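You operate a simulated robot arm through the tools that you are given. There is no shell and no other tool. Be economical: measure what you need, move in short steps, check, and stop when the job is done.

Carry out the task below with a simulated robot arm. There is one attempt and no reset: what you move stays moved.

TASK
Press the loose end cap home, stand its short profile in the yellow tray, then blow the pocket clean.
Fine: use the grey lever; unlock the sliding tray only after the stroke and leave it out; the air button blows.

Only the result counts: the job must be done as asked and must still hold three seconds after the hand-in. Knocking over, shifting, dropping, spilling or breaking anything else fails it. A push-on lid holds only when it is set on centred and level and pressed home; a screw cap is set on level and turned clockwise until tight.

THE ROBOT
A 7-joint arm with a two-finger parallel gripper, fixed in place. Base frame: the origin is at the foot of the arm, x ahead of it, y to its left, z up; the work surface is at about z = 0.84. Readings come in m, rad, newtons and seconds.
With the tool pointing down near the work surface it reaches from about 0.3 to 0.7 m from the base axis. Its first joint turns from -1.152 to 1.152 rad. Payload 1.57 kg.
The tool frame sits at the grasp point between the pads (the TCP): z along the fingers, y along the line on which they close. The tips reach 0.03 m beyond it. Largest opening 0.11 m; finger width 0.024, thickness 0.012; the body of the gripper, 0.048 by 0.112 m, starts 0.078 m behind the TCP.
Orientation is that of the tool frame in the base frame, as [roll, pitch, yaw] about the fixed x, y, z axes, in that order (R = Rz(yaw) Ry(pitch) Rx(roll)). With the fingers straight down and closing along the base's y, the tool's x points along the base's -x, its y along +y and its z along -z.

THE INTERFACE
- The arm moves only by the tool jog_arm. Its argument "plan" is a list of rows, each a list of 7 numbers: the shift along the tool's x, y, z in mm, then the turn, a rotation vector about the tool's x, y, z in rad, then the finger opening in mm, from 0 to 110. In form: [[tx, ty, tz, ax, ay, az, claw], ...]. A call has 1 to 8 rows; each row shifts and turns the commanded pose from where the row before left it, along the tool's axes as they then stand. Each row takes 0.2 s and may step no farther than 0.05 m and 0.15 rad from the row before; otherwise, or with a gripper value out of range, the whole call is refused. A pose out of reach is approached as far as the arm can. The call stops where the force on the tool passes 40 N (or 10 N more than at its start, if that is more) or the arm is blocked; 0.2 s more then pass. The fingers move at their own pace (about 0.108 m/s each) and stop on an object; they squeeze with about 30 N. The grip force told is the motor's: it shows also when the fingers shut on nothing. Time passes only in rows, and 0.2 s behind the last, so rows that do not move let the fingers close. It gives the time, the measured TCP pose, the force on the tool (base axes), the opening and the grip force at its end, in the units of the frame above (readings bear some noise).
- Cameras (640 x 400 px; columns grow to the right, rows downward): "scene" is fixed at [0.1477, -0.3892, 1.4092]; the picture's right is [0.84, -0.54, 0.00], its down [-0.33, -0.52, -0.78] and it looks along [0.42, 0.66, -0.62] (base axes); focal length 225 px, centre (320, 200). "wrist" rides on the gripper at [0.07, 0.016, -0.141] in the tool frame; the picture's right is [-0.23, 0.97, 0.00], its down [-0.85, -0.20, -0.48] and it looks along [-0.47, -0.11, 0.88] (tool axes); focal length 222 px, centre (320, 200). There is no depth. A picture from a camera that has moved, and an enlarged one, comes with that camera's place and axes in the base frame and with its lens. The place of the scene camera against the robot may be out by one fixed shift of up to 0.018 m in any direction.
- camera(camera): a new picture of that camera. It takes no simulated time.
- enlarge(camera, box): a new picture of the part [left, top, right, bottom] of that camera's present view, enlarged. It takes no simulated time.
- finish_job(): hands the job in; it is judged then, once.

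Go step by step. Nothing tells you positions but the pictures and the camera data: compare them with the known pose of the tool, close in by small moves and look again before you grip or let go. The budget is 120 turns and 68 pictures, counting those below and the enlarged ones. Unless the task says otherwise, let go and move clear before handing in, and close with one line.

The tools are called after ">>>" as a command line: name --pt "numbers of a row" for each row, then --argument value for the rest, lists and objects as JSON in quotes. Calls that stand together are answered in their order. jog_arm: Moves the arm, as the interface text tells. Its arguments: {"type":"object","properties":{"plan":{"type":"array"}},"required":["plan"]} The other tools are called the same way: camera (camera) takes a picture; enlarge (camera, box) takes an enlarged picture of a part of a camera's view; finish_job () hands the job in.

At the start:

```text
time: 0.0
position: [0.3282, -0.1057, 1.262]
tool_rot: [-3.141, 0.0, 3.14]
wrist_force: [0.1, 0.8, -0.2]
width: 0.1099
finger_force: 0.0
```

scene: 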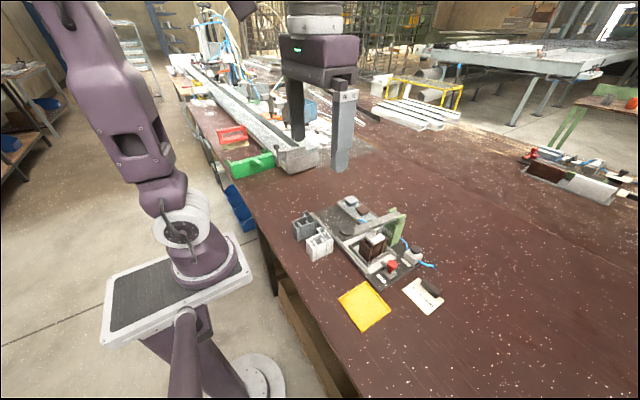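
wrist: 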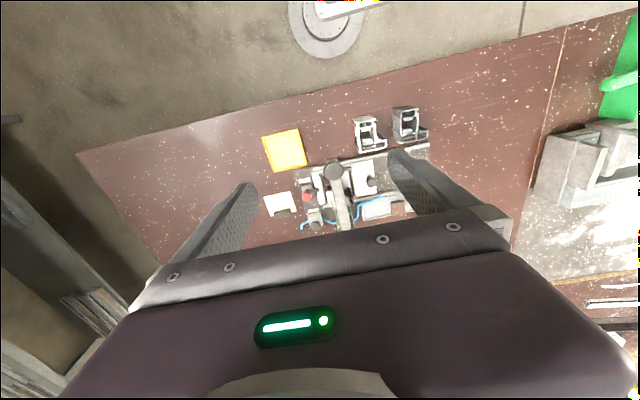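

I see a fixture with a lever, some small blocks, a yellow tray and a white card near the fixture. I will enlarge both views to identify the parts.

>>> enlarge --camera "scene" --box '[280, 180, 460, 340]'

>>> enlarge --camera "wrist" --box '[240, 90, 440, 240]'

```text
2.50 times, centred on (370, 260) of scene
camera zoom: at [0.1477, -0.3892, 1.4092], right [0.84, -0.54, 0.0], down [-0.33, -0.52, -0.78], along [0.42, 0.66, -0.62], focal length 562 px, centre (195, 50)
```

zoom: 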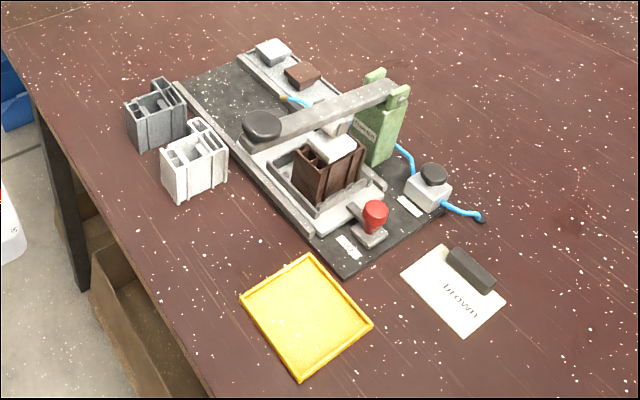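

```text
2.67 times, centred on (340, 165) of wrist
camera zoom: at [0.2589, -0.0904, 1.4037], right [0.23, 0.97, 0.0], down [0.85, -0.2, 0.48], along [0.47, -0.11, -0.88], focal length 592 px, centre (267, 293)
```

zoom: 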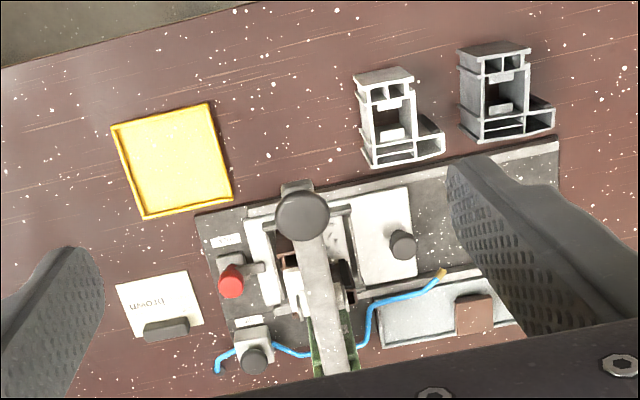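

The card reads "brown" and a brown profile sits in the fixture pocket. I'll zoom further on the details.

>>> enlarge --camera "scene" --box '[345, 205, 417, 250]'

>>> enlarge --camera "scene" --box '[365, 240, 445, 290]'

>>> enlarge --camera "scene" --box '[310, 185, 390, 235]'

>>> enlarge --camera "wrist" --box '[295, 150, 391, 210]'

```text
8.89 times, centred on (381, 228) of scene
camera zoom: at [0.1477, -0.3892, 1.4092], right [0.84, -0.54, 0.0], down [-0.33, -0.52, -0.78], along [0.42, 0.66, -0.62], focal length 1997 px, centre (-222, -44)
```

zoom: 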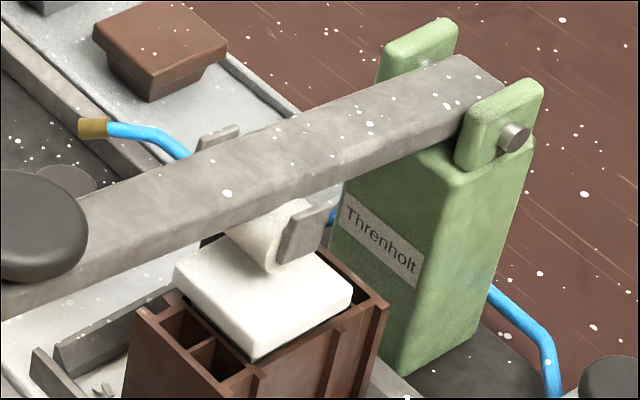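

```text
8.00 times, centred on (405, 265) of scene
camera zoom: at [0.1477, -0.3892, 1.4092], right [0.84, -0.54, 0.0], down [-0.33, -0.52, -0.78], along [0.42, 0.66, -0.62], focal length 1797 px, centre (-360, -320)
```

zoom: 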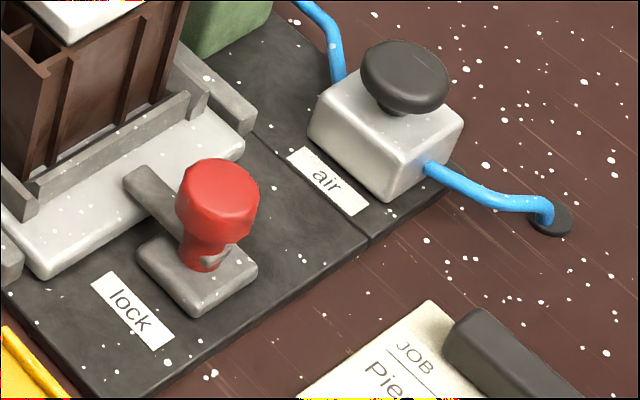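

```text
8.00 times, centred on (350, 210) of scene
camera zoom: at [0.1477, -0.3892, 1.4092], right [0.84, -0.54, 0.0], down [-0.33, -0.52, -0.78], along [0.42, 0.66, -0.62], focal length 1797 px, centre (80, 120)
```

zoom: 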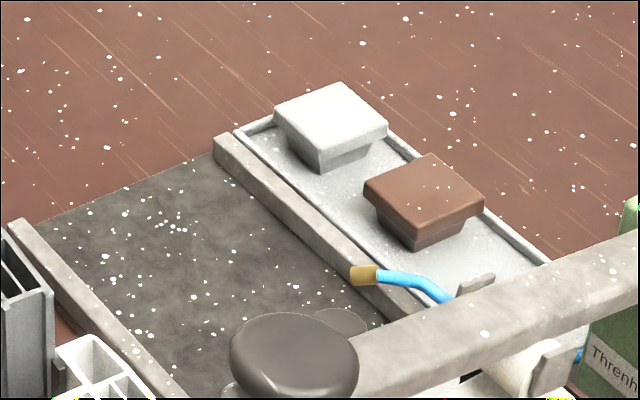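

```text
6.67 times, centred on (343, 180) of wrist
camera zoom: at [0.2589, -0.0904, 1.4037], right [0.23, 0.97, 0.0], down [0.85, -0.2, 0.48], along [0.47, -0.11, -0.88], focal length 1481 px, centre (167, 333)
```

zoom: 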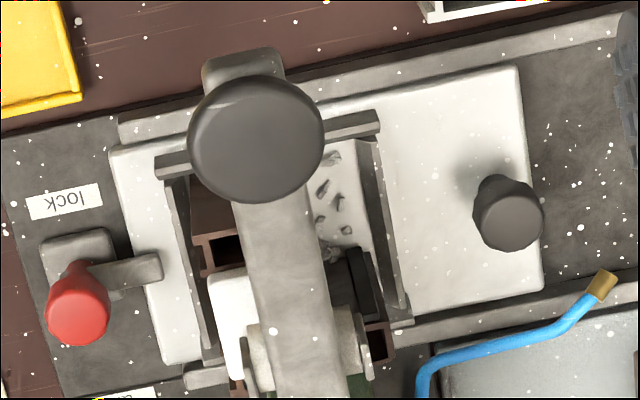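

There are a pivoting lever with a roller, a white cap on the brown profile, a lock, the air button and a rack of spare caps. I'll read the job card and look at the profile closely.

>>> enlarge --camera "scene" --box '[395, 270, 451, 315]'

>>> enlarge --camera "scene" --box '[345, 225, 401, 270]'

>>> enlarge --camera "scene" --box '[285, 205, 349, 265]'

```text
8.89 times, centred on (423, 292) of scene
camera zoom: at [0.1477, -0.3892, 1.4092], right [0.84, -0.54, 0.0], down [-0.33, -0.52, -0.78], along [0.42, 0.66, -0.62], focal length 1997 px, centre (-596, -622)
```

zoom: 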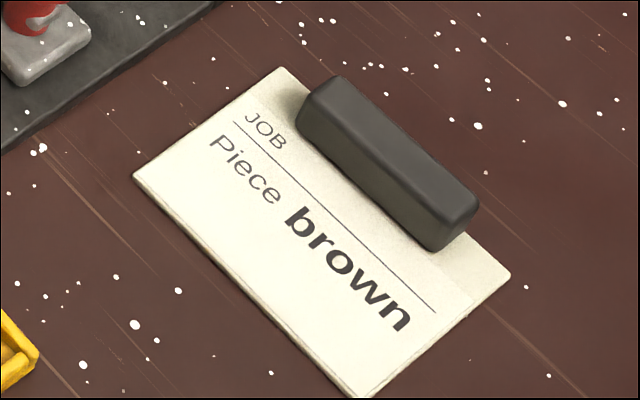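

```text
8.89 times, centred on (373, 248) of scene
camera zoom: at [0.1477, -0.3892, 1.4092], right [0.84, -0.54, 0.0], down [-0.33, -0.52, -0.78], along [0.42, 0.66, -0.62], focal length 1997 px, centre (-151, -222)
```

zoom: 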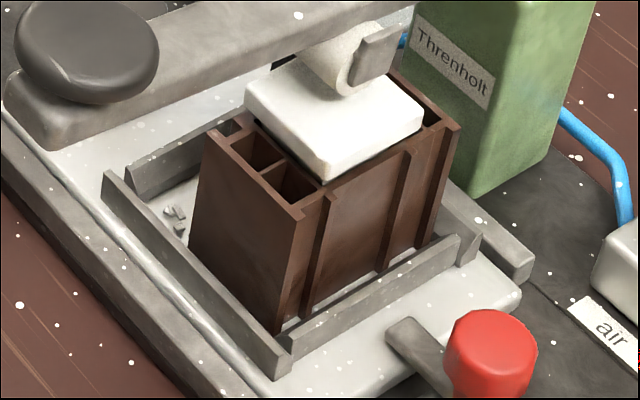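

```text
6.67 times, centred on (317, 235) of scene
camera zoom: at [0.1477, -0.3892, 1.4092], right [0.84, -0.54, 0.0], down [-0.33, -0.52, -0.78], along [0.42, 0.66, -0.62], focal length 1498 px, centre (340, -33)
```

zoom: 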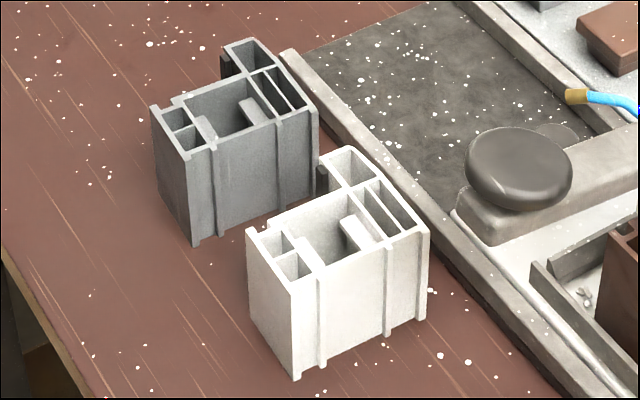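

Brown profile with the white loose cap sits in the tray's pocket; the tray spans about x 0.465–0.565, y −0.16–0.0, and slides toward +y. I'll lower the arm for a closer look and better triangulation.

>>> jog_arm --pt "0 -30 35 0 0 0 110" --pt "0 -30 35 0 0 0 110" --pt "0 -30 35 0 0 0 110" --pt "0 -10 15 0 0 0 110"

>>> camera --camera "wrist"

```text
time: 1.0
position: [0.3294, -0.2064, 1.1417]
tool_rot: [3.141, 0.0, -3.141]
wrist_force: [0.0, -0.7, -0.1]
width: 0.1102
finger_force: 0.1
```

```text
56 pictures are left
camera wrist: at [0.2593, -0.191, 1.2833], right [0.23, 0.97, 0.0], down [0.86, -0.2, 0.48], along [0.47, -0.11, -0.88], focal length 222 px, centre (320, 200)
```

wrist: 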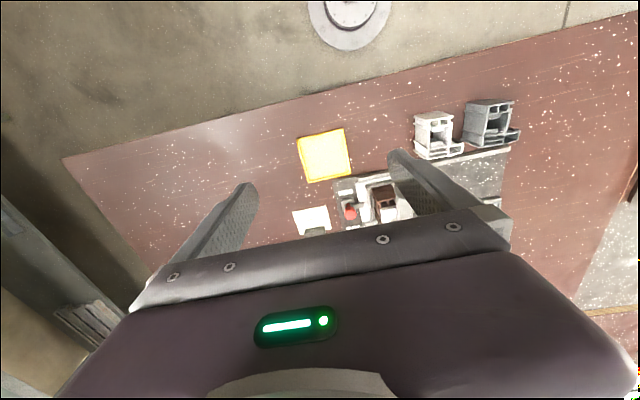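

The lever is hidden behind the finger, so I'll tilt the fingers forward to bring the fixture into view.

>>> jog_arm --pt "0 20 -20 0 -0.15 0 110" --pt "0 20 -20 0 -0.15 0 110" --pt "-20 20 0 0 -0.15 0 110" --pt "0 0 0 0 -0.1 0 110"

>>> camera --camera "wrist"

```text
time: 2.0
position: [0.3461, -0.1474, 1.188]
tool_rot: [-3.141, 0.551, 3.141]
wrist_force: [0.4, -0.4, 0.2]
width: 0.1101
finger_force: 0.0
```

```text
55 pictures are left
camera wrist: at [0.2112, -0.131, 1.2723], right [0.19, 0.97, 0.12], down [0.48, -0.2, 0.86], along [0.86, -0.11, -0.5], focal length 222 px, centre (320, 200)
```

wrist: 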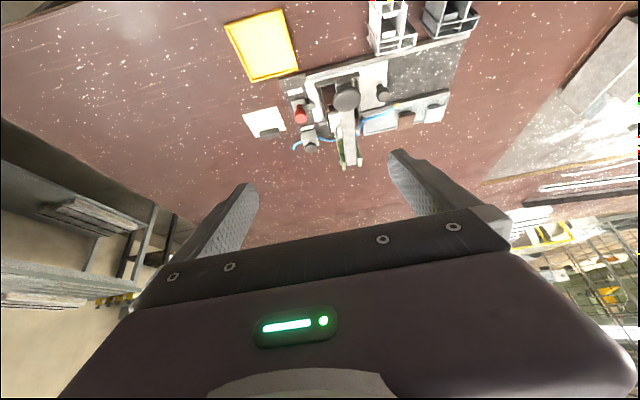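

Now the whole fixture is clearly visible; enlarge it.

>>> enlarge --camera "wrist" --box '[270, 55, 470, 180]'

>>> enlarge --camera "wrist" --box '[280, 65, 400, 140]'

```text
3.20 times, centred on (370, 118) of wrist
camera zoom: at [0.2112, -0.131, 1.2723], right [0.19, 0.97, 0.12], down [0.48, -0.2, 0.86], along [0.86, -0.11, -0.5], focal length 711 px, centre (160, 464)
```

zoom: 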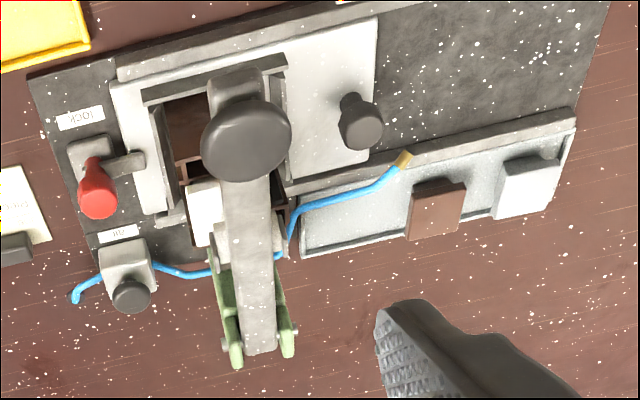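

```text
5.33 times, centred on (340, 102) of wrist
camera zoom: at [0.2112, -0.131, 1.2723], right [0.19, 0.97, 0.12], down [0.48, -0.2, 0.86], along [0.86, -0.11, -0.5], focal length 1185 px, centre (213, 720)
```

zoom: 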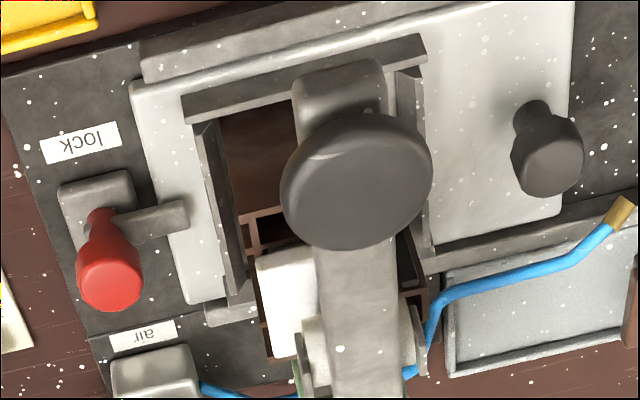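

Triangulated: lever knob top ≈ (0.418, −0.101, 1.005), pivot ≈ (0.593, −0.10, 0.968). I'll straighten the tool, close the fingers and go above the knob.

>>> jog_arm --pt "0 0 0 0 0.15 0 60" --pt "0 0 0 0 0.15 0 20" --pt "0 0 0 0 0.15 0 0" --pt "0 0 0 0 0.101 0 0" --pt "-36 23 30 0 0 0 0" --pt "-36 23 30 0 0 0 0" --pt "0 0 40 0 0 0 0"

>>> enlarge --camera "scene" --box '[315, 180, 435, 255]'

```text
refused: row 5 steps farther than a row can; nothing moved
```

```text
5.33 times, centred on (375, 218) of scene
camera zoom: at [0.1477, -0.3892, 1.4092], right [0.84, -0.54, 0.0], down [-0.33, -0.52, -0.78], along [0.42, 0.66, -0.62], focal length 1198 px, centre (27, 107)
```

zoom: 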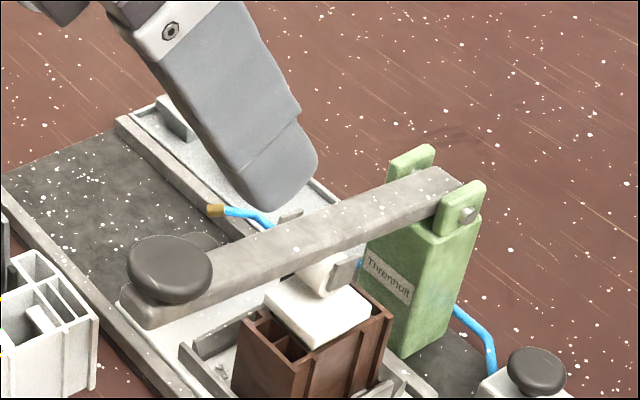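

The row was too long; repeat with shorter steps.

>>> jog_arm --pt "0 0 0 0 0.15 0 60" --pt "0 0 0 0 0.15 0 20" --pt "0 0 0 0 0.15 0 0" --pt "0 0 0 0 0.101 0 0" --pt "-36 23 20 0 0 0 0" --pt "-36 23 20 0 0 0 0" --pt "0 0 40 0 0 0 0" --pt "0 0 40 0 0 0 0"

>>> enlarge --camera "scene" --box '[315, 180, 435, 255]'

```text
time: 3.8
position: [0.4166, -0.1012, 1.068]
tool_rot: [3.141, 0.001, 3.141]
wrist_force: [0.6, -0.3, 0.7]
width: 0.0
finger_force: 21.3
```

```text
5.33 times, centred on (375, 218) of scene
camera zoom: at [0.1477, -0.3892, 1.4092], right [0.84, -0.54, 0.0], down [-0.33, -0.52, -0.78], along [0.42, 0.66, -0.62], focal length 1198 px, centre (27, 107)
```

zoom: 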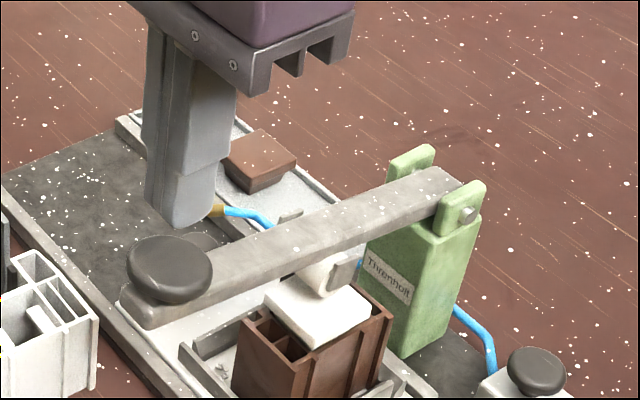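

The tip is about 25–30 mm above the knob; I'll shift slightly and press down in small steps.

>>> jog_arm --pt "4 3 10 0 0 0 0" --pt "0 0 8 0 0 0 0" --pt "0 0 6 0 0 0 0" --pt "0 0 5 0 0 0 0" --pt "0 0 5 0 0 0 0" --pt "0 0 5 0 0 0 0"

>>> enlarge --camera "scene" --box '[315, 180, 435, 255]'

```text
time: 5.2
position: [0.414, -0.0962, 1.0295]
tool_rot: [-3.141, -0.001, 3.141]
wrist_force: [0.4, 0.5, 0.9]
width: 0.0
finger_force: 21.6
```

```text
5.33 times, centred on (375, 218) of scene
camera zoom: at [0.1477, -0.3892, 1.4092], right [0.84, -0.54, 0.0], down [-0.33, -0.52, -0.78], along [0.42, 0.66, -0.62], focal length 1198 px, centre (27, 107)
```

zoom: 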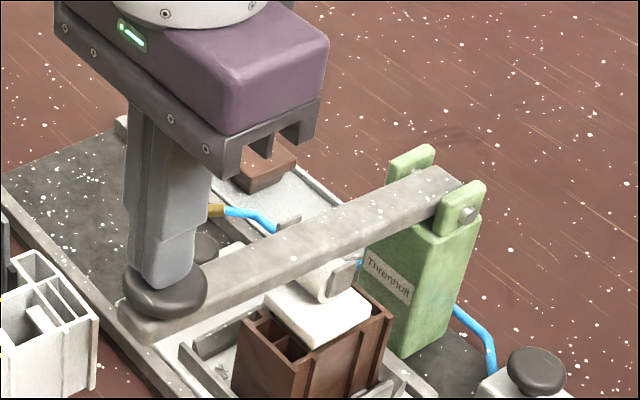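

The lever is moving freely and the roller is reaching the cap. Continue down.

>>> jog_arm --pt "0 0 4 0 0 0 0" --pt "0 0 4 0 0 0 0" --pt "0 0 4 0 0 0 0" --pt "0 0 4 0 0 0 0" --pt "0 0 4 0 0 0 0" --pt "0 0 4 0 0 0 0" --pt "0 0 4 0 0 0 0" --pt "0 0 4 0 0 0 0"

>>> enlarge --camera "scene" --box '[315, 180, 435, 255]'

```text
time: 6.7
position: [0.4144, -0.0979, 1.0043]
tool_rot: [3.141, 0.001, 3.141]
wrist_force: [-8.7, 2.1, 26.7]
width: 0.0
finger_force: 21.6
stopped in row 7: the force on the tool passed its limit (the readings are from after the stop); the commanded pose is now the measured one
```

```text
5.33 times, centred on (375, 218) of scene
camera zoom: at [0.1471, -0.389, 1.4093], right [0.84, -0.54, 0.0], down [-0.33, -0.52, -0.78], along [0.42, 0.66, -0.62], focal length 1198 px, centre (27, 107)
```

zoom: 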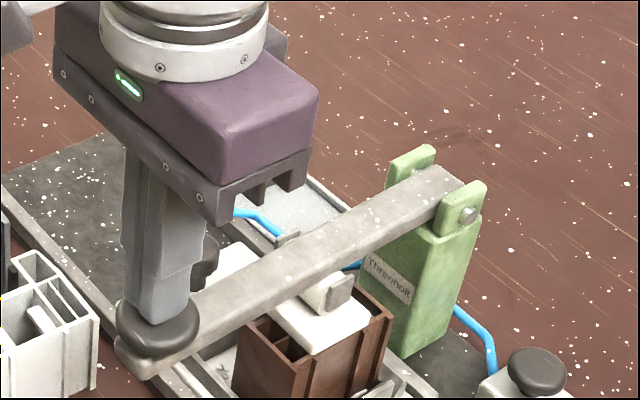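

The force limit was reached; the cap sank slightly. Press on to see whether it travels further.

>>> jog_arm --pt "0 0 3 0 0 0 0" --pt "0 0 3 0 0 0 0" --pt "0 0 3 0 0 0 0" --pt "0 0 3 0 0 0 0" --pt "0 0 3 0 0 0 0" --pt "0 0 3 0 0 0 0"

>>> enlarge --camera "scene" --box '[355, 215, 419, 255]'

```text
time: 7.0
position: [0.4132, -0.0962, 1.0038]
tool_rot: [3.141, 0.001, -3.141]
wrist_force: [-7.9, 2.3, 27.2]
width: 0.0
finger_force: 21.4
stopped in row 1: the force on the tool passed its limit (the readings are from after the stop); the commanded pose is now the measured one
```

```text
10.00 times, centred on (387, 235) of scene
camera zoom: at [0.1471, -0.389, 1.4093], right [0.84, -0.54, 0.0], down [-0.33, -0.52, -0.78], along [0.42, 0.66, -0.62], focal length 2246 px, centre (-350, -150)
```

zoom: 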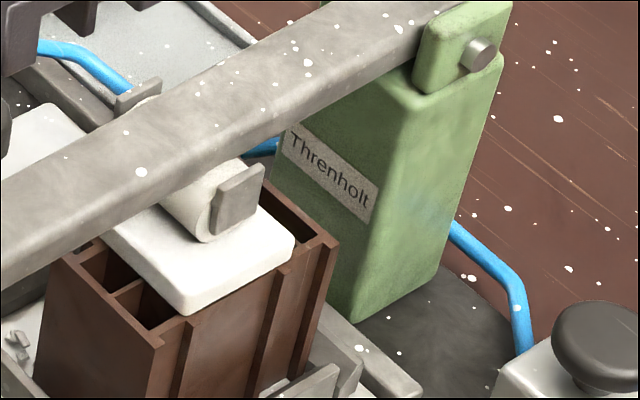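

The cap looks flush against the rim now and nothing moves further. I'll raise the hand and see whether the lever comes back up.

>>> jog_arm --pt "0 0 -10 0 0 0 0" --pt "0 0 -20 0 0 0 0" --pt "0 0 -30 0 0 0 0" --pt "0 0 -30 0 0 0 0"

>>> enlarge --camera "scene" --box '[335, 205, 415, 255]'

```text
time: 8.0
position: [0.4123, -0.096, 1.0959]
tool_rot: [-3.139, 0.002, 3.14]
wrist_force: [0.6, 0.1, -0.1]
width: 0.0001
finger_force: 21.3
```

```text
8.00 times, centred on (375, 230) of scene
camera zoom: at [0.1477, -0.3892, 1.4092], right [0.84, -0.54, 0.0], down [-0.33, -0.52, -0.78], along [0.42, 0.66, -0.62], focal length 1797 px, centre (-120, -40)
```

zoom: 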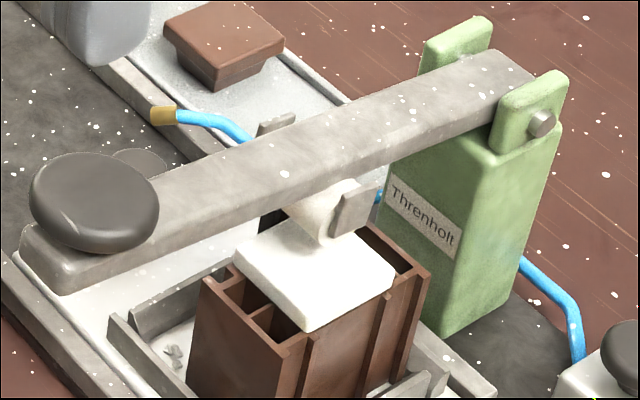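

The lever springs back up and the cap sits flush. Next the lock: I'll inspect it closely.

>>> enlarge --camera "scene" --box '[376, 250, 408, 275]'

>>> camera --camera "wrist"

```text
16.00 times, centred on (392, 262) of scene
camera zoom: at [0.1477, -0.3892, 1.4092], right [0.84, -0.54, 0.0], down [-0.33, -0.52, -0.78], along [0.42, 0.66, -0.62], focal length 3594 px, centre (-832, -800)
```

zoom: 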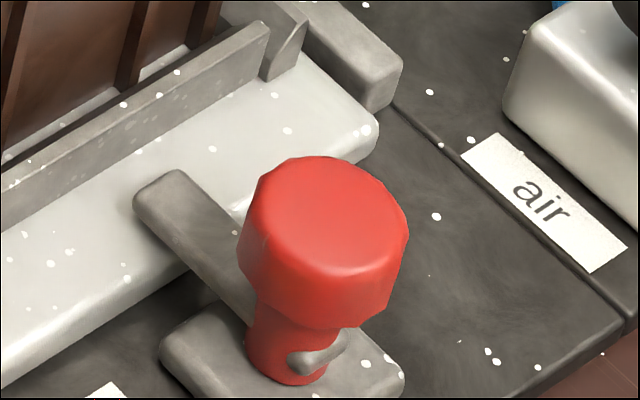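

```text
45 pictures are left
camera wrist: at [0.3421, -0.0815, 1.2379], right [0.23, 0.97, 0.0], down [0.85, -0.2, 0.48], along [0.47, -0.11, -0.88], focal length 222 px, centre (320, 200)
```

wrist: 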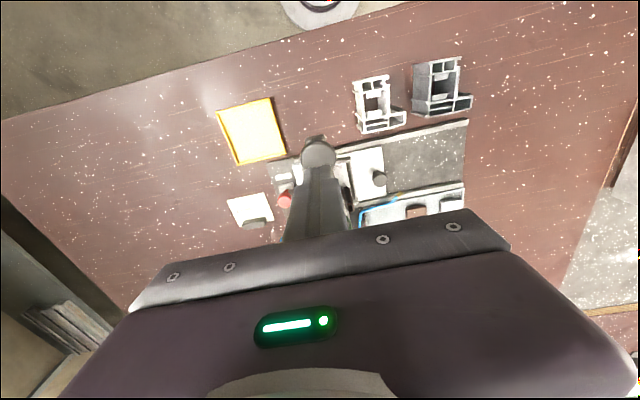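

The lock is a red knob at ≈ (0.509, −0.186, top 0.902) with a bolt arm reaching over the tray. I'll move above it, turn the gripper so it closes along x with the camera on the −y side, and look.

>>> jog_arm --pt "-32 -30 0 0 0 0 0" --pt "-32 -30 0 0 0 0 30" --pt "-33 -30 0 0 0 0 60" --pt "0 0 0 0 0 -0.14 60" --pt "0 0 0 0 0 -0.14 60" --pt "0 0 0 0 0 -0.14 60" --pt "0 0 0 0 0 -0.14 60" --pt "0 0 0 0 0 -0.14 60"

>>> jog_arm --pt "0 0 0 0 0 -0.145 60" --pt "0 0 0 0 0 -0.145 60" --pt "0 0 0 0 0 -0.145 60" --pt "0 0 0 0 0 -0.145 60" --pt "0 0 0 0 0 -0.145 60" --pt "0 0 0 0 0 -0.145 60"

>>> camera --camera "wrist"

```text
time: 9.8
position: [0.5093, -0.1874, 1.0939]
tool_rot: [-3.14, 0.002, -2.439]
wrist_force: [0.3, 0.4, -0.2]
width: 0.0599
finger_force: 0.0
```

```text
time: 11.2
position: [0.5116, -0.1866, 1.0933]
tool_rot: [-3.138, 0.001, -1.568]
wrist_force: [-0.3, -0.1, -0.3]
width: 0.0602
finger_force: 0.1
```

```text
44 pictures are left
camera wrist: at [0.4933, -0.2571, 1.2362], right [-0.97, 0.23, 0.0], down [0.2, 0.86, 0.48], along [0.11, 0.47, -0.88], focal length 222 px, centre (320, 200)
```

wrist: 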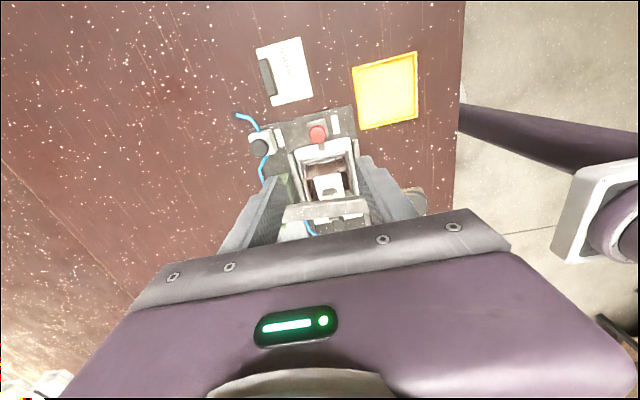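

>>> enlarge --camera "wrist" --box '[280, 95, 376, 155]'

>>> enlarge --camera "wrist" --box '[284, 140, 380, 230]'

```text
6.67 times, centred on (328, 125) of wrist
camera zoom: at [0.4933, -0.2571, 1.2362], right [-0.97, 0.23, 0.0], down [0.2, 0.86, 0.48], along [0.11, 0.47, -0.88], focal length 1481 px, centre (267, 700)
```

zoom: 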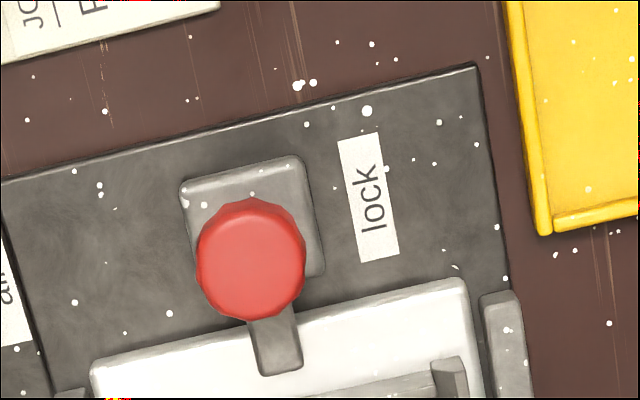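

```text
4.44 times, centred on (332, 185) of wrist
camera zoom: at [0.4933, -0.2571, 1.2362], right [-0.97, 0.23, 0.0], down [0.2, 0.86, 0.48], along [0.11, 0.47, -0.88], focal length 987 px, centre (267, 267)
```

zoom: 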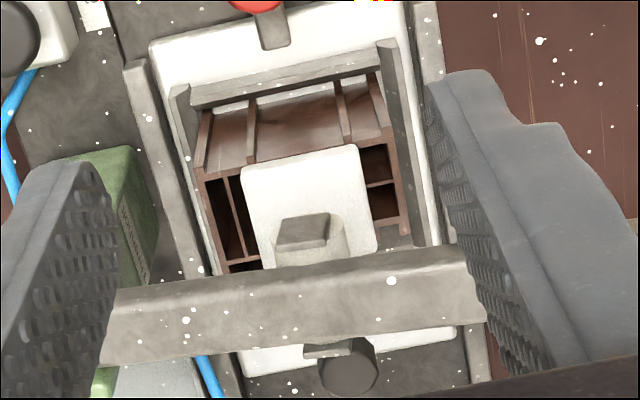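

The knob head is centred under the TCP (~0.513, −0.189). I'll descend and grip its head.

>>> jog_arm --pt "0 -2 45 0 0 0 50" --pt "0 0 45 0 0 0 50" --pt "0 0 45 0 0 0 50" --pt "0 0 35 0 0 0 50" --pt "0 0 15 0 0 0 50" --pt "0 0 8 0 0 0 50"

>>> enlarge --camera "scene" --box '[345, 220, 441, 280]'

>>> enlarge --camera "wrist" --box '[240, 140, 400, 240]'

```text
time: 12.6
position: [0.5112, -0.1869, 0.9009]
tool_rot: [-3.139, 0.001, -1.572]
wrist_force: [0.0, -1.1, 0.1]
width: 0.0499
finger_force: 0.0
```

```text
6.67 times, centred on (393, 250) of scene
camera zoom: at [0.1477, -0.3892, 1.4092], right [0.84, -0.54, 0.0], down [-0.33, -0.52, -0.78], along [0.42, 0.66, -0.62], focal length 1498 px, centre (-167, -133)
```

zoom: 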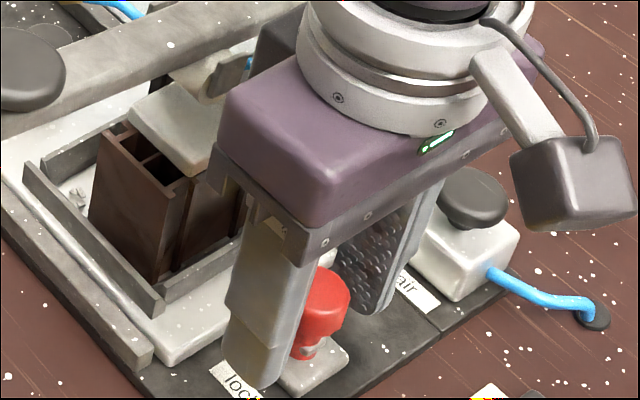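

```text
4.00 times, centred on (320, 190) of wrist
camera zoom: at [0.4943, -0.2572, 1.0419], right [-0.97, 0.23, 0.0], down [0.2, 0.85, 0.48], along [0.11, 0.47, -0.88], focal length 888 px, centre (320, 240)
```

zoom: 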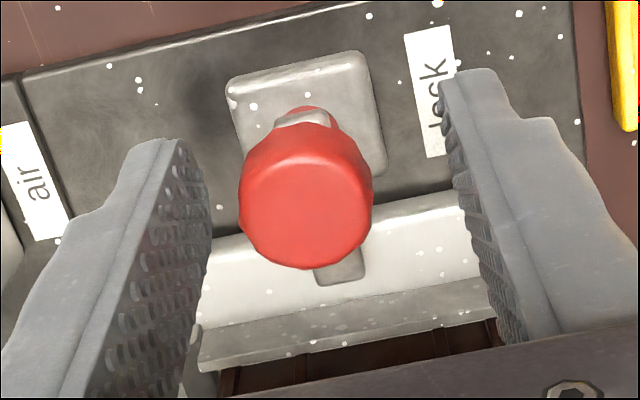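

There's a grey mark on the stem; I'll zoom on it to learn how the lock works.

>>> enlarge --camera "wrist" --box '[292, 148, 344, 181]'

>>> enlarge --camera "scene" --box '[382, 257, 402, 277]'

```text
12.12 times, centred on (318, 164) of wrist
camera zoom: at [0.4943, -0.2572, 1.0419], right [-0.97, 0.23, 0.0], down [0.2, 0.85, 0.48], along [0.11, 0.47, -0.88], focal length 2692 px, centre (344, 630)
```

zoom: 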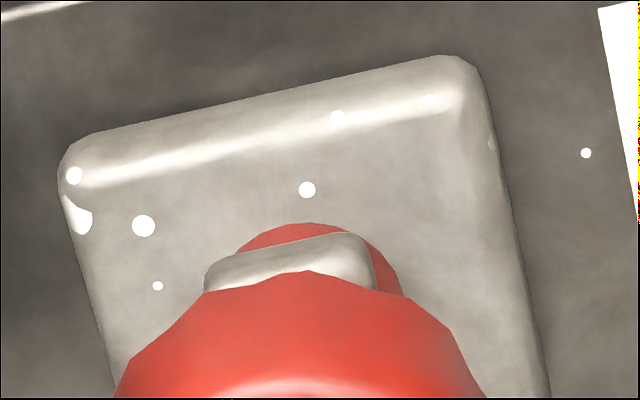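

```text
16.00 times, centred on (392, 267) of scene
camera zoom: at [0.1477, -0.3892, 1.4092], right [0.84, -0.54, 0.0], down [-0.33, -0.52, -0.78], along [0.42, 0.66, -0.62], focal length 3594 px, centre (-832, -872)
```

zoom: 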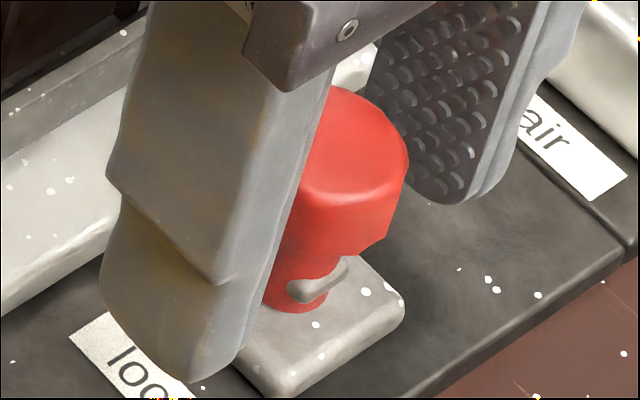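

The bar passes through the stem, so the knob either turns or lifts. I'll grip it and try a small turn.

>>> jog_arm --pt "0 0 2 0 0 0 30" --pt "0 0 0 0 0 0 10" --pt "0 0 0 0 0 0 10" --pt "0 0 0 0 0 -0.1 10" --pt "0 0 0 0 0 -0.1 10" --pt "0 0 0 0 0 -0.1 10"

>>> enlarge --camera "wrist" --box '[240, 140, 400, 240]'

```text
time: 14.0
position: [0.5143, -0.1862, 0.8978]
tool_rot: [-3.132, -0.001, -1.268]
wrist_force: [32.1, 1.7, -10.4]
width: 0.0253
finger_force: 36.3
```

```text
4.00 times, centred on (320, 190) of wrist
camera zoom: at [0.5185, -0.259, 1.0409], right [-1.0, -0.07, -0.01], down [-0.07, 0.88, 0.48], along [-0.03, 0.48, -0.88], focal length 888 px, centre (320, 240)
```

zoom: 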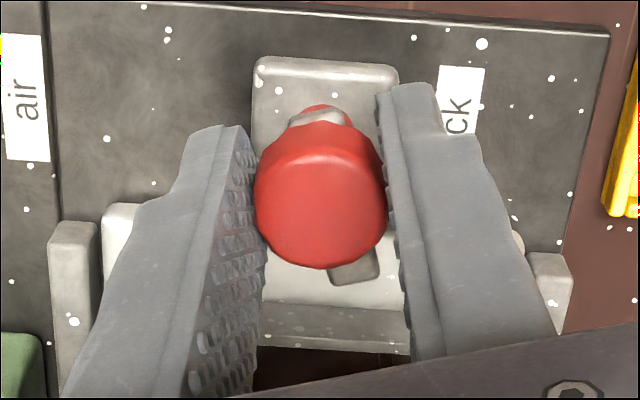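

The bar turned together with the knob, so it's a quarter-turn lock. I'll relieve the side load a little and keep turning.

>>> jog_arm --pt "0.6 -1.9 0 0 0 -0.1 10" --pt "0 0 0 0 0 -0.13 10" --pt "0 0 0 0 0 -0.13 10" --pt "0 0 0 0 0 -0.13 10"

```text
time: 15.0
position: [0.5162, -0.1863, 0.8991]
tool_rot: [-3.138, -0.004, -0.778]
wrist_force: [24.0, 10.4, -9.7]
width: 0.0255
finger_force: 37.1
```

>>> jog_arm --pt "1.4 -2.8 0 0 0 -0.13 10" --pt "0 0 0 0 0 -0.13 10" --pt "0 0 0 0 0 -0.13 10" --pt "0 0 0 0 0 -0.13 10"

>>> camera --camera "wrist"

```text
time: 16.0
position: [0.5151, -0.1843, 0.8993]
tool_rot: [-3.139, 0.002, -0.26]
wrist_force: [-3.3, 21.2, -8.1]
width: 0.0256
finger_force: 37.5
```

```text
36 pictures are left
camera wrist: at [0.5794, -0.2202, 1.0409], right [-0.47, -0.88, 0.0], down [-0.77, 0.41, 0.48], along [-0.42, 0.23, -0.88], focal length 222 px, centre (320, 200)
```

wrist: 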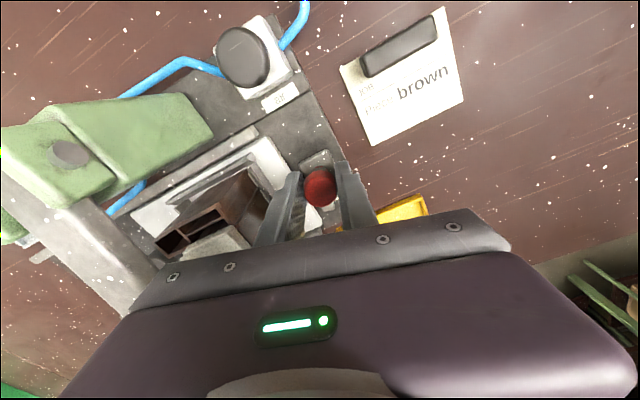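

>>> jog_arm --pt "-0.5 -1.9 0 0 0 -0.1 10" --pt "0 0 0 0 0 -0.1 10" --pt "0 0 0 0 0 -0.1 10"

>>> jog_arm --pt "0 0 0 0 0 0 24" --pt "0 0 0 0 0 0 44" --pt "0 0 -25 0 0 0 50" --pt "0 0 -40 0 0 0 50" --pt "0 0 -40 0 0 0 50" --pt "0 0 -40 0 0 0 50"

>>> enlarge --camera "scene" --box '[345, 230, 425, 280]'

```text
time: 16.8
position: [0.5171, -0.1847, 0.899]
tool_rot: [3.14, 0.001, 0.039]
wrist_force: [-6.3, 7.8, -9.7]
width: 0.0255
finger_force: 36.6
```

```text
time: 18.2
position: [0.5174, -0.1835, 1.0453]
tool_rot: [3.141, -0.004, 0.037]
wrist_force: [-0.3, -0.2, -0.8]
width: 0.0497
finger_force: 0.0
```

```text
8.00 times, centred on (385, 255) of scene
camera zoom: at [0.1477, -0.3892, 1.4092], right [0.84, -0.54, 0.0], down [-0.33, -0.52, -0.78], along [0.42, 0.66, -0.62], focal length 1797 px, centre (-200, -240)
```

zoom: 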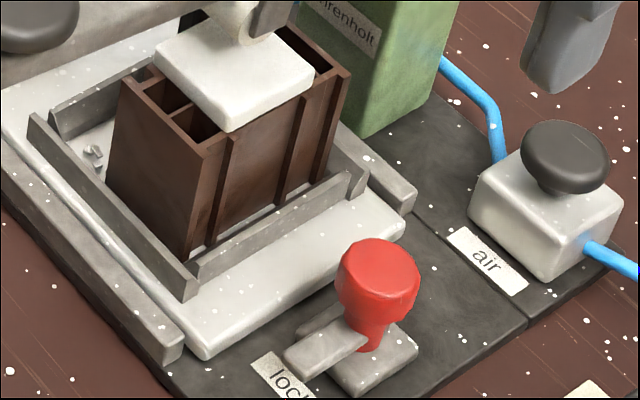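

The bar is swung clear: unlocked. Next I'll hook the tray knob (≈ 0.512, −0.019, top 0.892) with the −y finger, going over the lever first.

>>> jog_arm --pt "-2 0 -45 0 0 0.037 60" --pt "-2 -45 0 0 0 0 100" --pt "0 -50 0 0 0 0 100" --pt "0 -50 0 0 0 0 100" --pt "0 -50 0 0 0 0 100"

>>> camera --camera "wrist"

```text
time: 19.4
position: [0.5119, 0.0097, 1.0898]
tool_rot: [3.141, -0.002, 0.001]
wrist_force: [-0.8, 0.4, 1.1]
width: 0.1
finger_force: 0.1
```

```text
34 pictures are left
camera wrist: at [0.5807, -0.0076, 1.2327], right [-0.23, -0.97, 0.0], down [-0.86, 0.2, 0.48], along [-0.46, 0.11, -0.88], focal length 222 px, centre (320, 200)
```

wrist: 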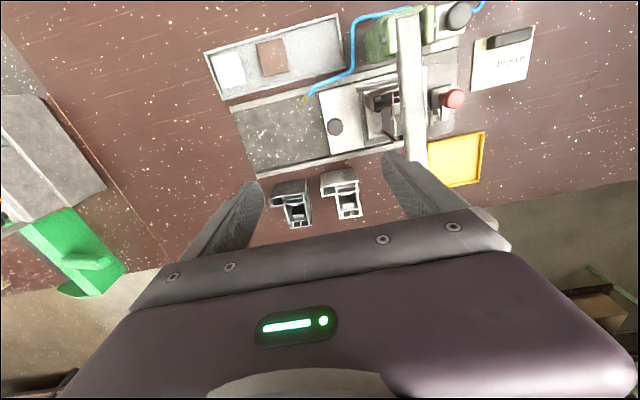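

The knob is between the fingers. Descend with the −y finger between the pocket wall and the knob.

>>> jog_arm --pt "2 -2 45 0 0 0 100" --pt "0 0 45 0 0 0 100" --pt "0 0 40 0 0 0 100" --pt "0 0 30 0 0 0 100" --pt "0 0 15 0 0 0 100" --pt "0 0 8 0 0 0 100"

>>> camera --camera "wrist"

>>> enlarge --camera "scene" --box '[325, 185, 421, 255]'

```text
time: 20.8
position: [0.5153, 0.0121, 0.9053]
tool_rot: [3.141, -0.002, 0.003]
wrist_force: [0.4, 0.6, 0.2]
width: 0.1002
finger_force: 0.1
```

```text
33 pictures are left
camera wrist: at [0.5844, -0.0045, 1.0484], right [-0.23, -0.97, 0.0], down [-0.86, 0.2, 0.48], along [-0.46, 0.11, -0.88], focal length 222 px, centre (320, 200)
```

wrist: 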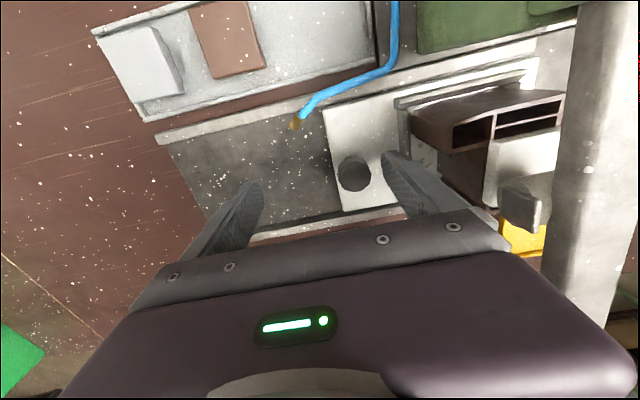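

```text
5.71 times, centred on (373, 220) of scene
camera zoom: at [0.1477, -0.3892, 1.4092], right [0.84, -0.54, 0.0], down [-0.33, -0.52, -0.78], along [0.42, 0.66, -0.62], focal length 1284 px, centre (17, 86)
```

zoom: 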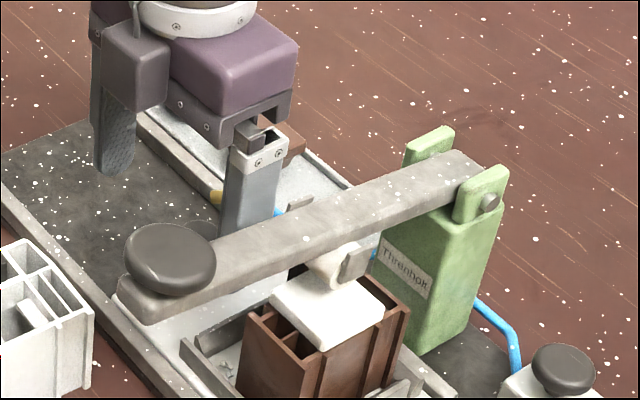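

The finger is properly behind the knob. Pull toward +y.

>>> jog_arm --pt "0 -10 0 0 0 0 100" --pt "0 -12 0 0 0 0 100" --pt "0 -14 0 0 0 0 100" --pt "0 -14 0 0 0 0 100" --pt "0 -14 0 0 0 0 100" --pt "0 -14 0 0 0 0 100"

>>> enlarge --camera "scene" --box '[315, 185, 411, 255]'

```text
time: 22.2
position: [0.5161, 0.0906, 0.9063]
tool_rot: [3.141, -0.001, 0.002]
wrist_force: [0.6, -1.4, -0.5]
width: 0.1005
finger_force: 0.2
```

```text
5.71 times, centred on (363, 220) of scene
camera zoom: at [0.1477, -0.3892, 1.4092], right [0.84, -0.54, 0.0], down [-0.33, -0.52, -0.78], along [0.42, 0.66, -0.62], focal length 1284 px, centre (74, 86)
```

zoom: 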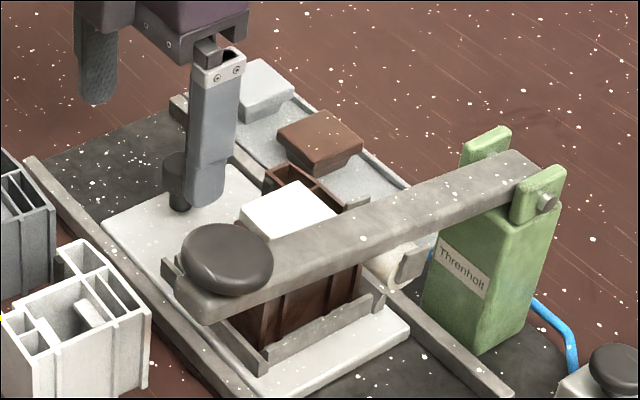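

The tray slides out smoothly. Continue to its stop.

>>> jog_arm --pt "0 -12 0 0 0 0 100" --pt "0 -12 0 0 0 0 100" --pt "0 -12 0 0 0 0 100" --pt "0 -12 0 0 0 0 100" --pt "0 -12 0 0 0 0 100" --pt "0 -10 0 0 0 0 100"

>>> enlarge --camera "scene" --box '[305, 175, 411, 255]'

```text
time: 23.6
position: [0.5155, 0.157, 0.9068]
tool_rot: [3.134, 0.0, -0.003]
wrist_force: [3.4, -19.3, -1.1]
width: 0.1101
finger_force: 5.4
```

```text
5.00 times, centred on (358, 215) of scene
camera zoom: at [0.1478, -0.3897, 1.409], right [0.84, -0.54, 0.0], down [-0.33, -0.52, -0.78], along [0.42, 0.66, -0.62], focal length 1123 px, centre (130, 125)
```

zoom: 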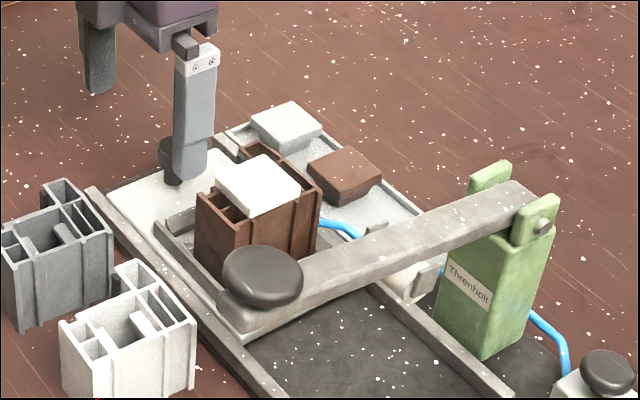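

The tray hit its stop (fully out). I'll back off, raise, and look at the profile for the grasp.

>>> jog_arm --pt "0 5 0 0 0 0 100" --pt "0 0 -30 0 0 0 100" --pt "0 0 -50 0 0 0 100" --pt "0 0 -50 0 0 0 100" --pt "0 0 -50 0 0 0 100" --pt "-20 40 0 0 0 0 100" --pt "-20 40 0 0 0 0 100" --pt "-20 40 0 0 0 0 100"

>>> camera --camera "wrist"

```text
time: 25.4
position: [0.4575, 0.0348, 1.0858]
tool_rot: [-3.141, -0.001, 0.001]
wrist_force: [0.8, 0.0, 0.2]
width: 0.1001
finger_force: 0.0
```

```text
29 pictures are left
camera wrist: at [0.5249, 0.0185, 1.2279], right [-0.23, -0.97, 0.0], down [-0.86, 0.2, 0.48], along [-0.46, 0.11, -0.88], focal length 222 px, centre (320, 200)
```

wrist: 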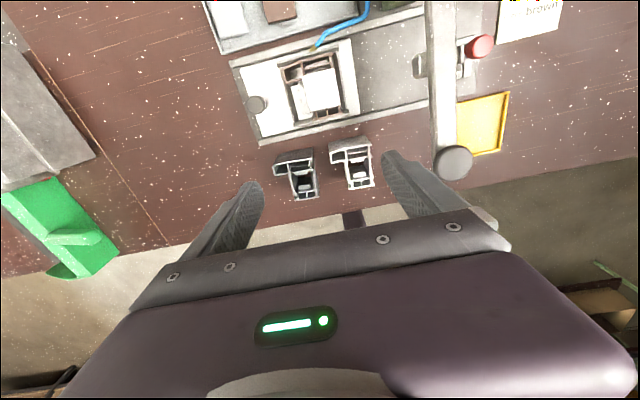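

>>> enlarge --camera "wrist" --box '[264, 40, 364, 130]'

>>> enlarge --camera "scene" --box '[335, 195, 383, 245]'

```text
4.44 times, centred on (314, 85) of wrist
camera zoom: at [0.5249, 0.0185, 1.2279], right [-0.23, -0.97, 0.0], down [-0.86, 0.2, 0.48], along [-0.46, 0.11, -0.88], focal length 987 px, centre (347, 711)
```

zoom: 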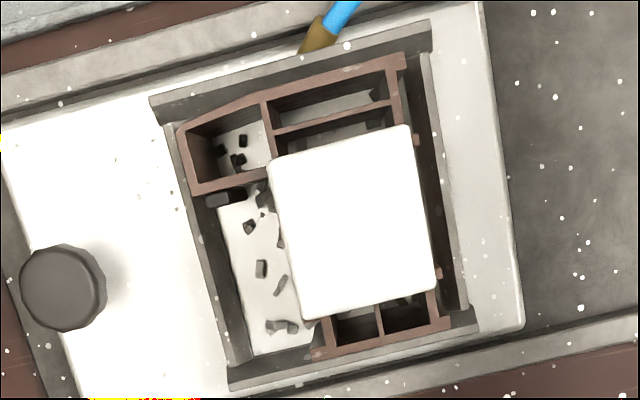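

```text
8.00 times, centred on (359, 220) of scene
camera zoom: at [0.1478, -0.3892, 1.4092], right [0.84, -0.54, 0.0], down [-0.33, -0.52, -0.78], along [0.42, 0.66, -0.62], focal length 1797 px, centre (8, 40)
```

zoom: 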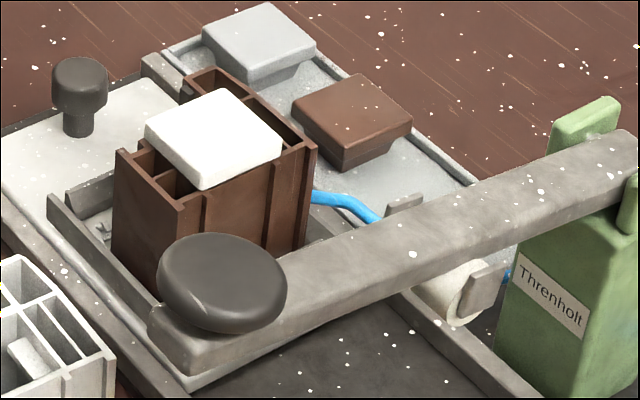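

The nozzle blocks a grip along x, so I'll grip the profile's main body across y at about (0.503, 0.019), tips above the pocket walls. Move above it first.

>>> jog_arm --pt "23 8 0 0 0 0 80" --pt "22.5 8 0 0 0 0 74" --pt "0 0 40 0 0 0 74" --pt "0 0 40 0 0 0 74" --pt "0 0 30 0 0 0 74"

>>> enlarge --camera "wrist" --box '[220, 100, 420, 225]'

>>> enlarge --camera "scene" --box '[325, 175, 405, 245]'

```text
time: 26.6
position: [0.5014, 0.0212, 0.9761]
tool_rot: [3.141, -0.003, 0.001]
wrist_force: [-0.6, 0.3, -0.3]
width: 0.074
finger_force: 0.1
```

```text
3.20 times, centred on (320, 162) of wrist
camera zoom: at [0.5706, 0.0044, 1.1182], right [-0.23, -0.97, 0.0], down [-0.86, 0.2, 0.48], along [-0.46, 0.11, -0.88], focal length 711 px, centre (320, 320)
```

zoom: 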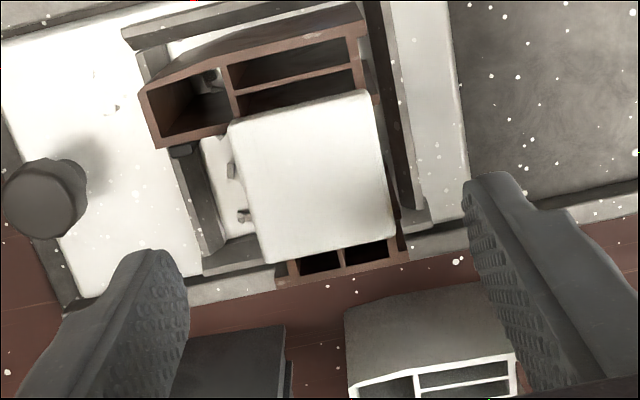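

```text
5.71 times, centred on (365, 210) of scene
camera zoom: at [0.1477, -0.3892, 1.4092], right [0.84, -0.54, 0.0], down [-0.33, -0.52, -0.78], along [0.42, 0.66, -0.62], focal length 1284 px, centre (63, 143)
```

zoom: 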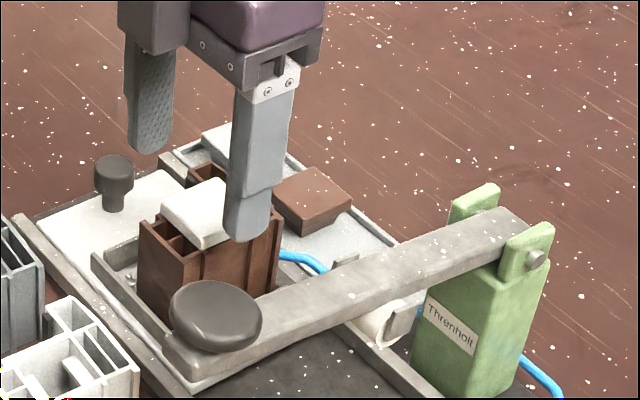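

Centred on the body. Descend and close.

>>> jog_arm --pt "2 1 30 0 0 0 74" --pt "0 0 20 0 0 0 74" --pt "0 0 12 0 0 0 74" --pt "0 0 0 0 0 0 50" --pt "0 0 0 0 0 0 30" --pt "0 0 0 0 0 0 20" --pt "0 0 0 0 0 0 20"

>>> enlarge --camera "scene" --box '[325, 175, 405, 245]'

>>> enlarge --camera "wrist" --box '[220, 100, 420, 225]'

```text
time: 28.2
position: [0.5014, 0.0197, 0.9147]
tool_rot: [-3.141, -0.003, 0.002]
wrist_force: [0.1, 0.5, -0.3]
width: 0.041
finger_force: 29.6
```

```text
5.71 times, centred on (365, 210) of scene
camera zoom: at [0.1477, -0.3892, 1.4092], right [0.84, -0.54, 0.0], down [-0.33, -0.52, -0.78], along [0.42, 0.66, -0.62], focal length 1284 px, centre (63, 143)
```

zoom: 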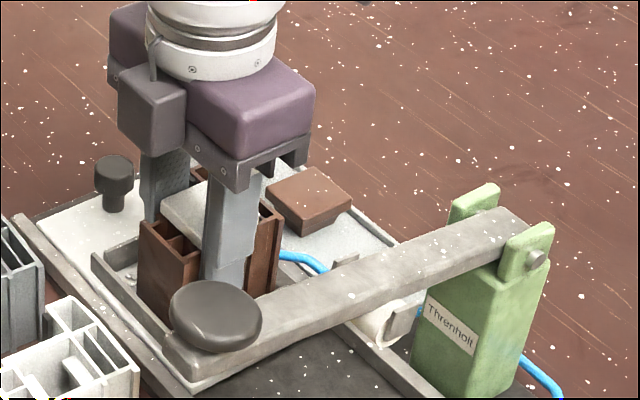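

```text
3.20 times, centred on (320, 162) of wrist
camera zoom: at [0.571, 0.0024, 1.0578], right [-0.23, -0.97, 0.0], down [-0.86, 0.2, 0.48], along [-0.46, 0.11, -0.88], focal length 711 px, centre (320, 320)
```

zoom: 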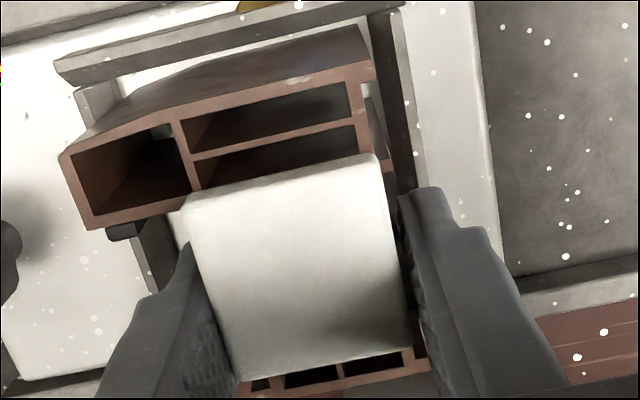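

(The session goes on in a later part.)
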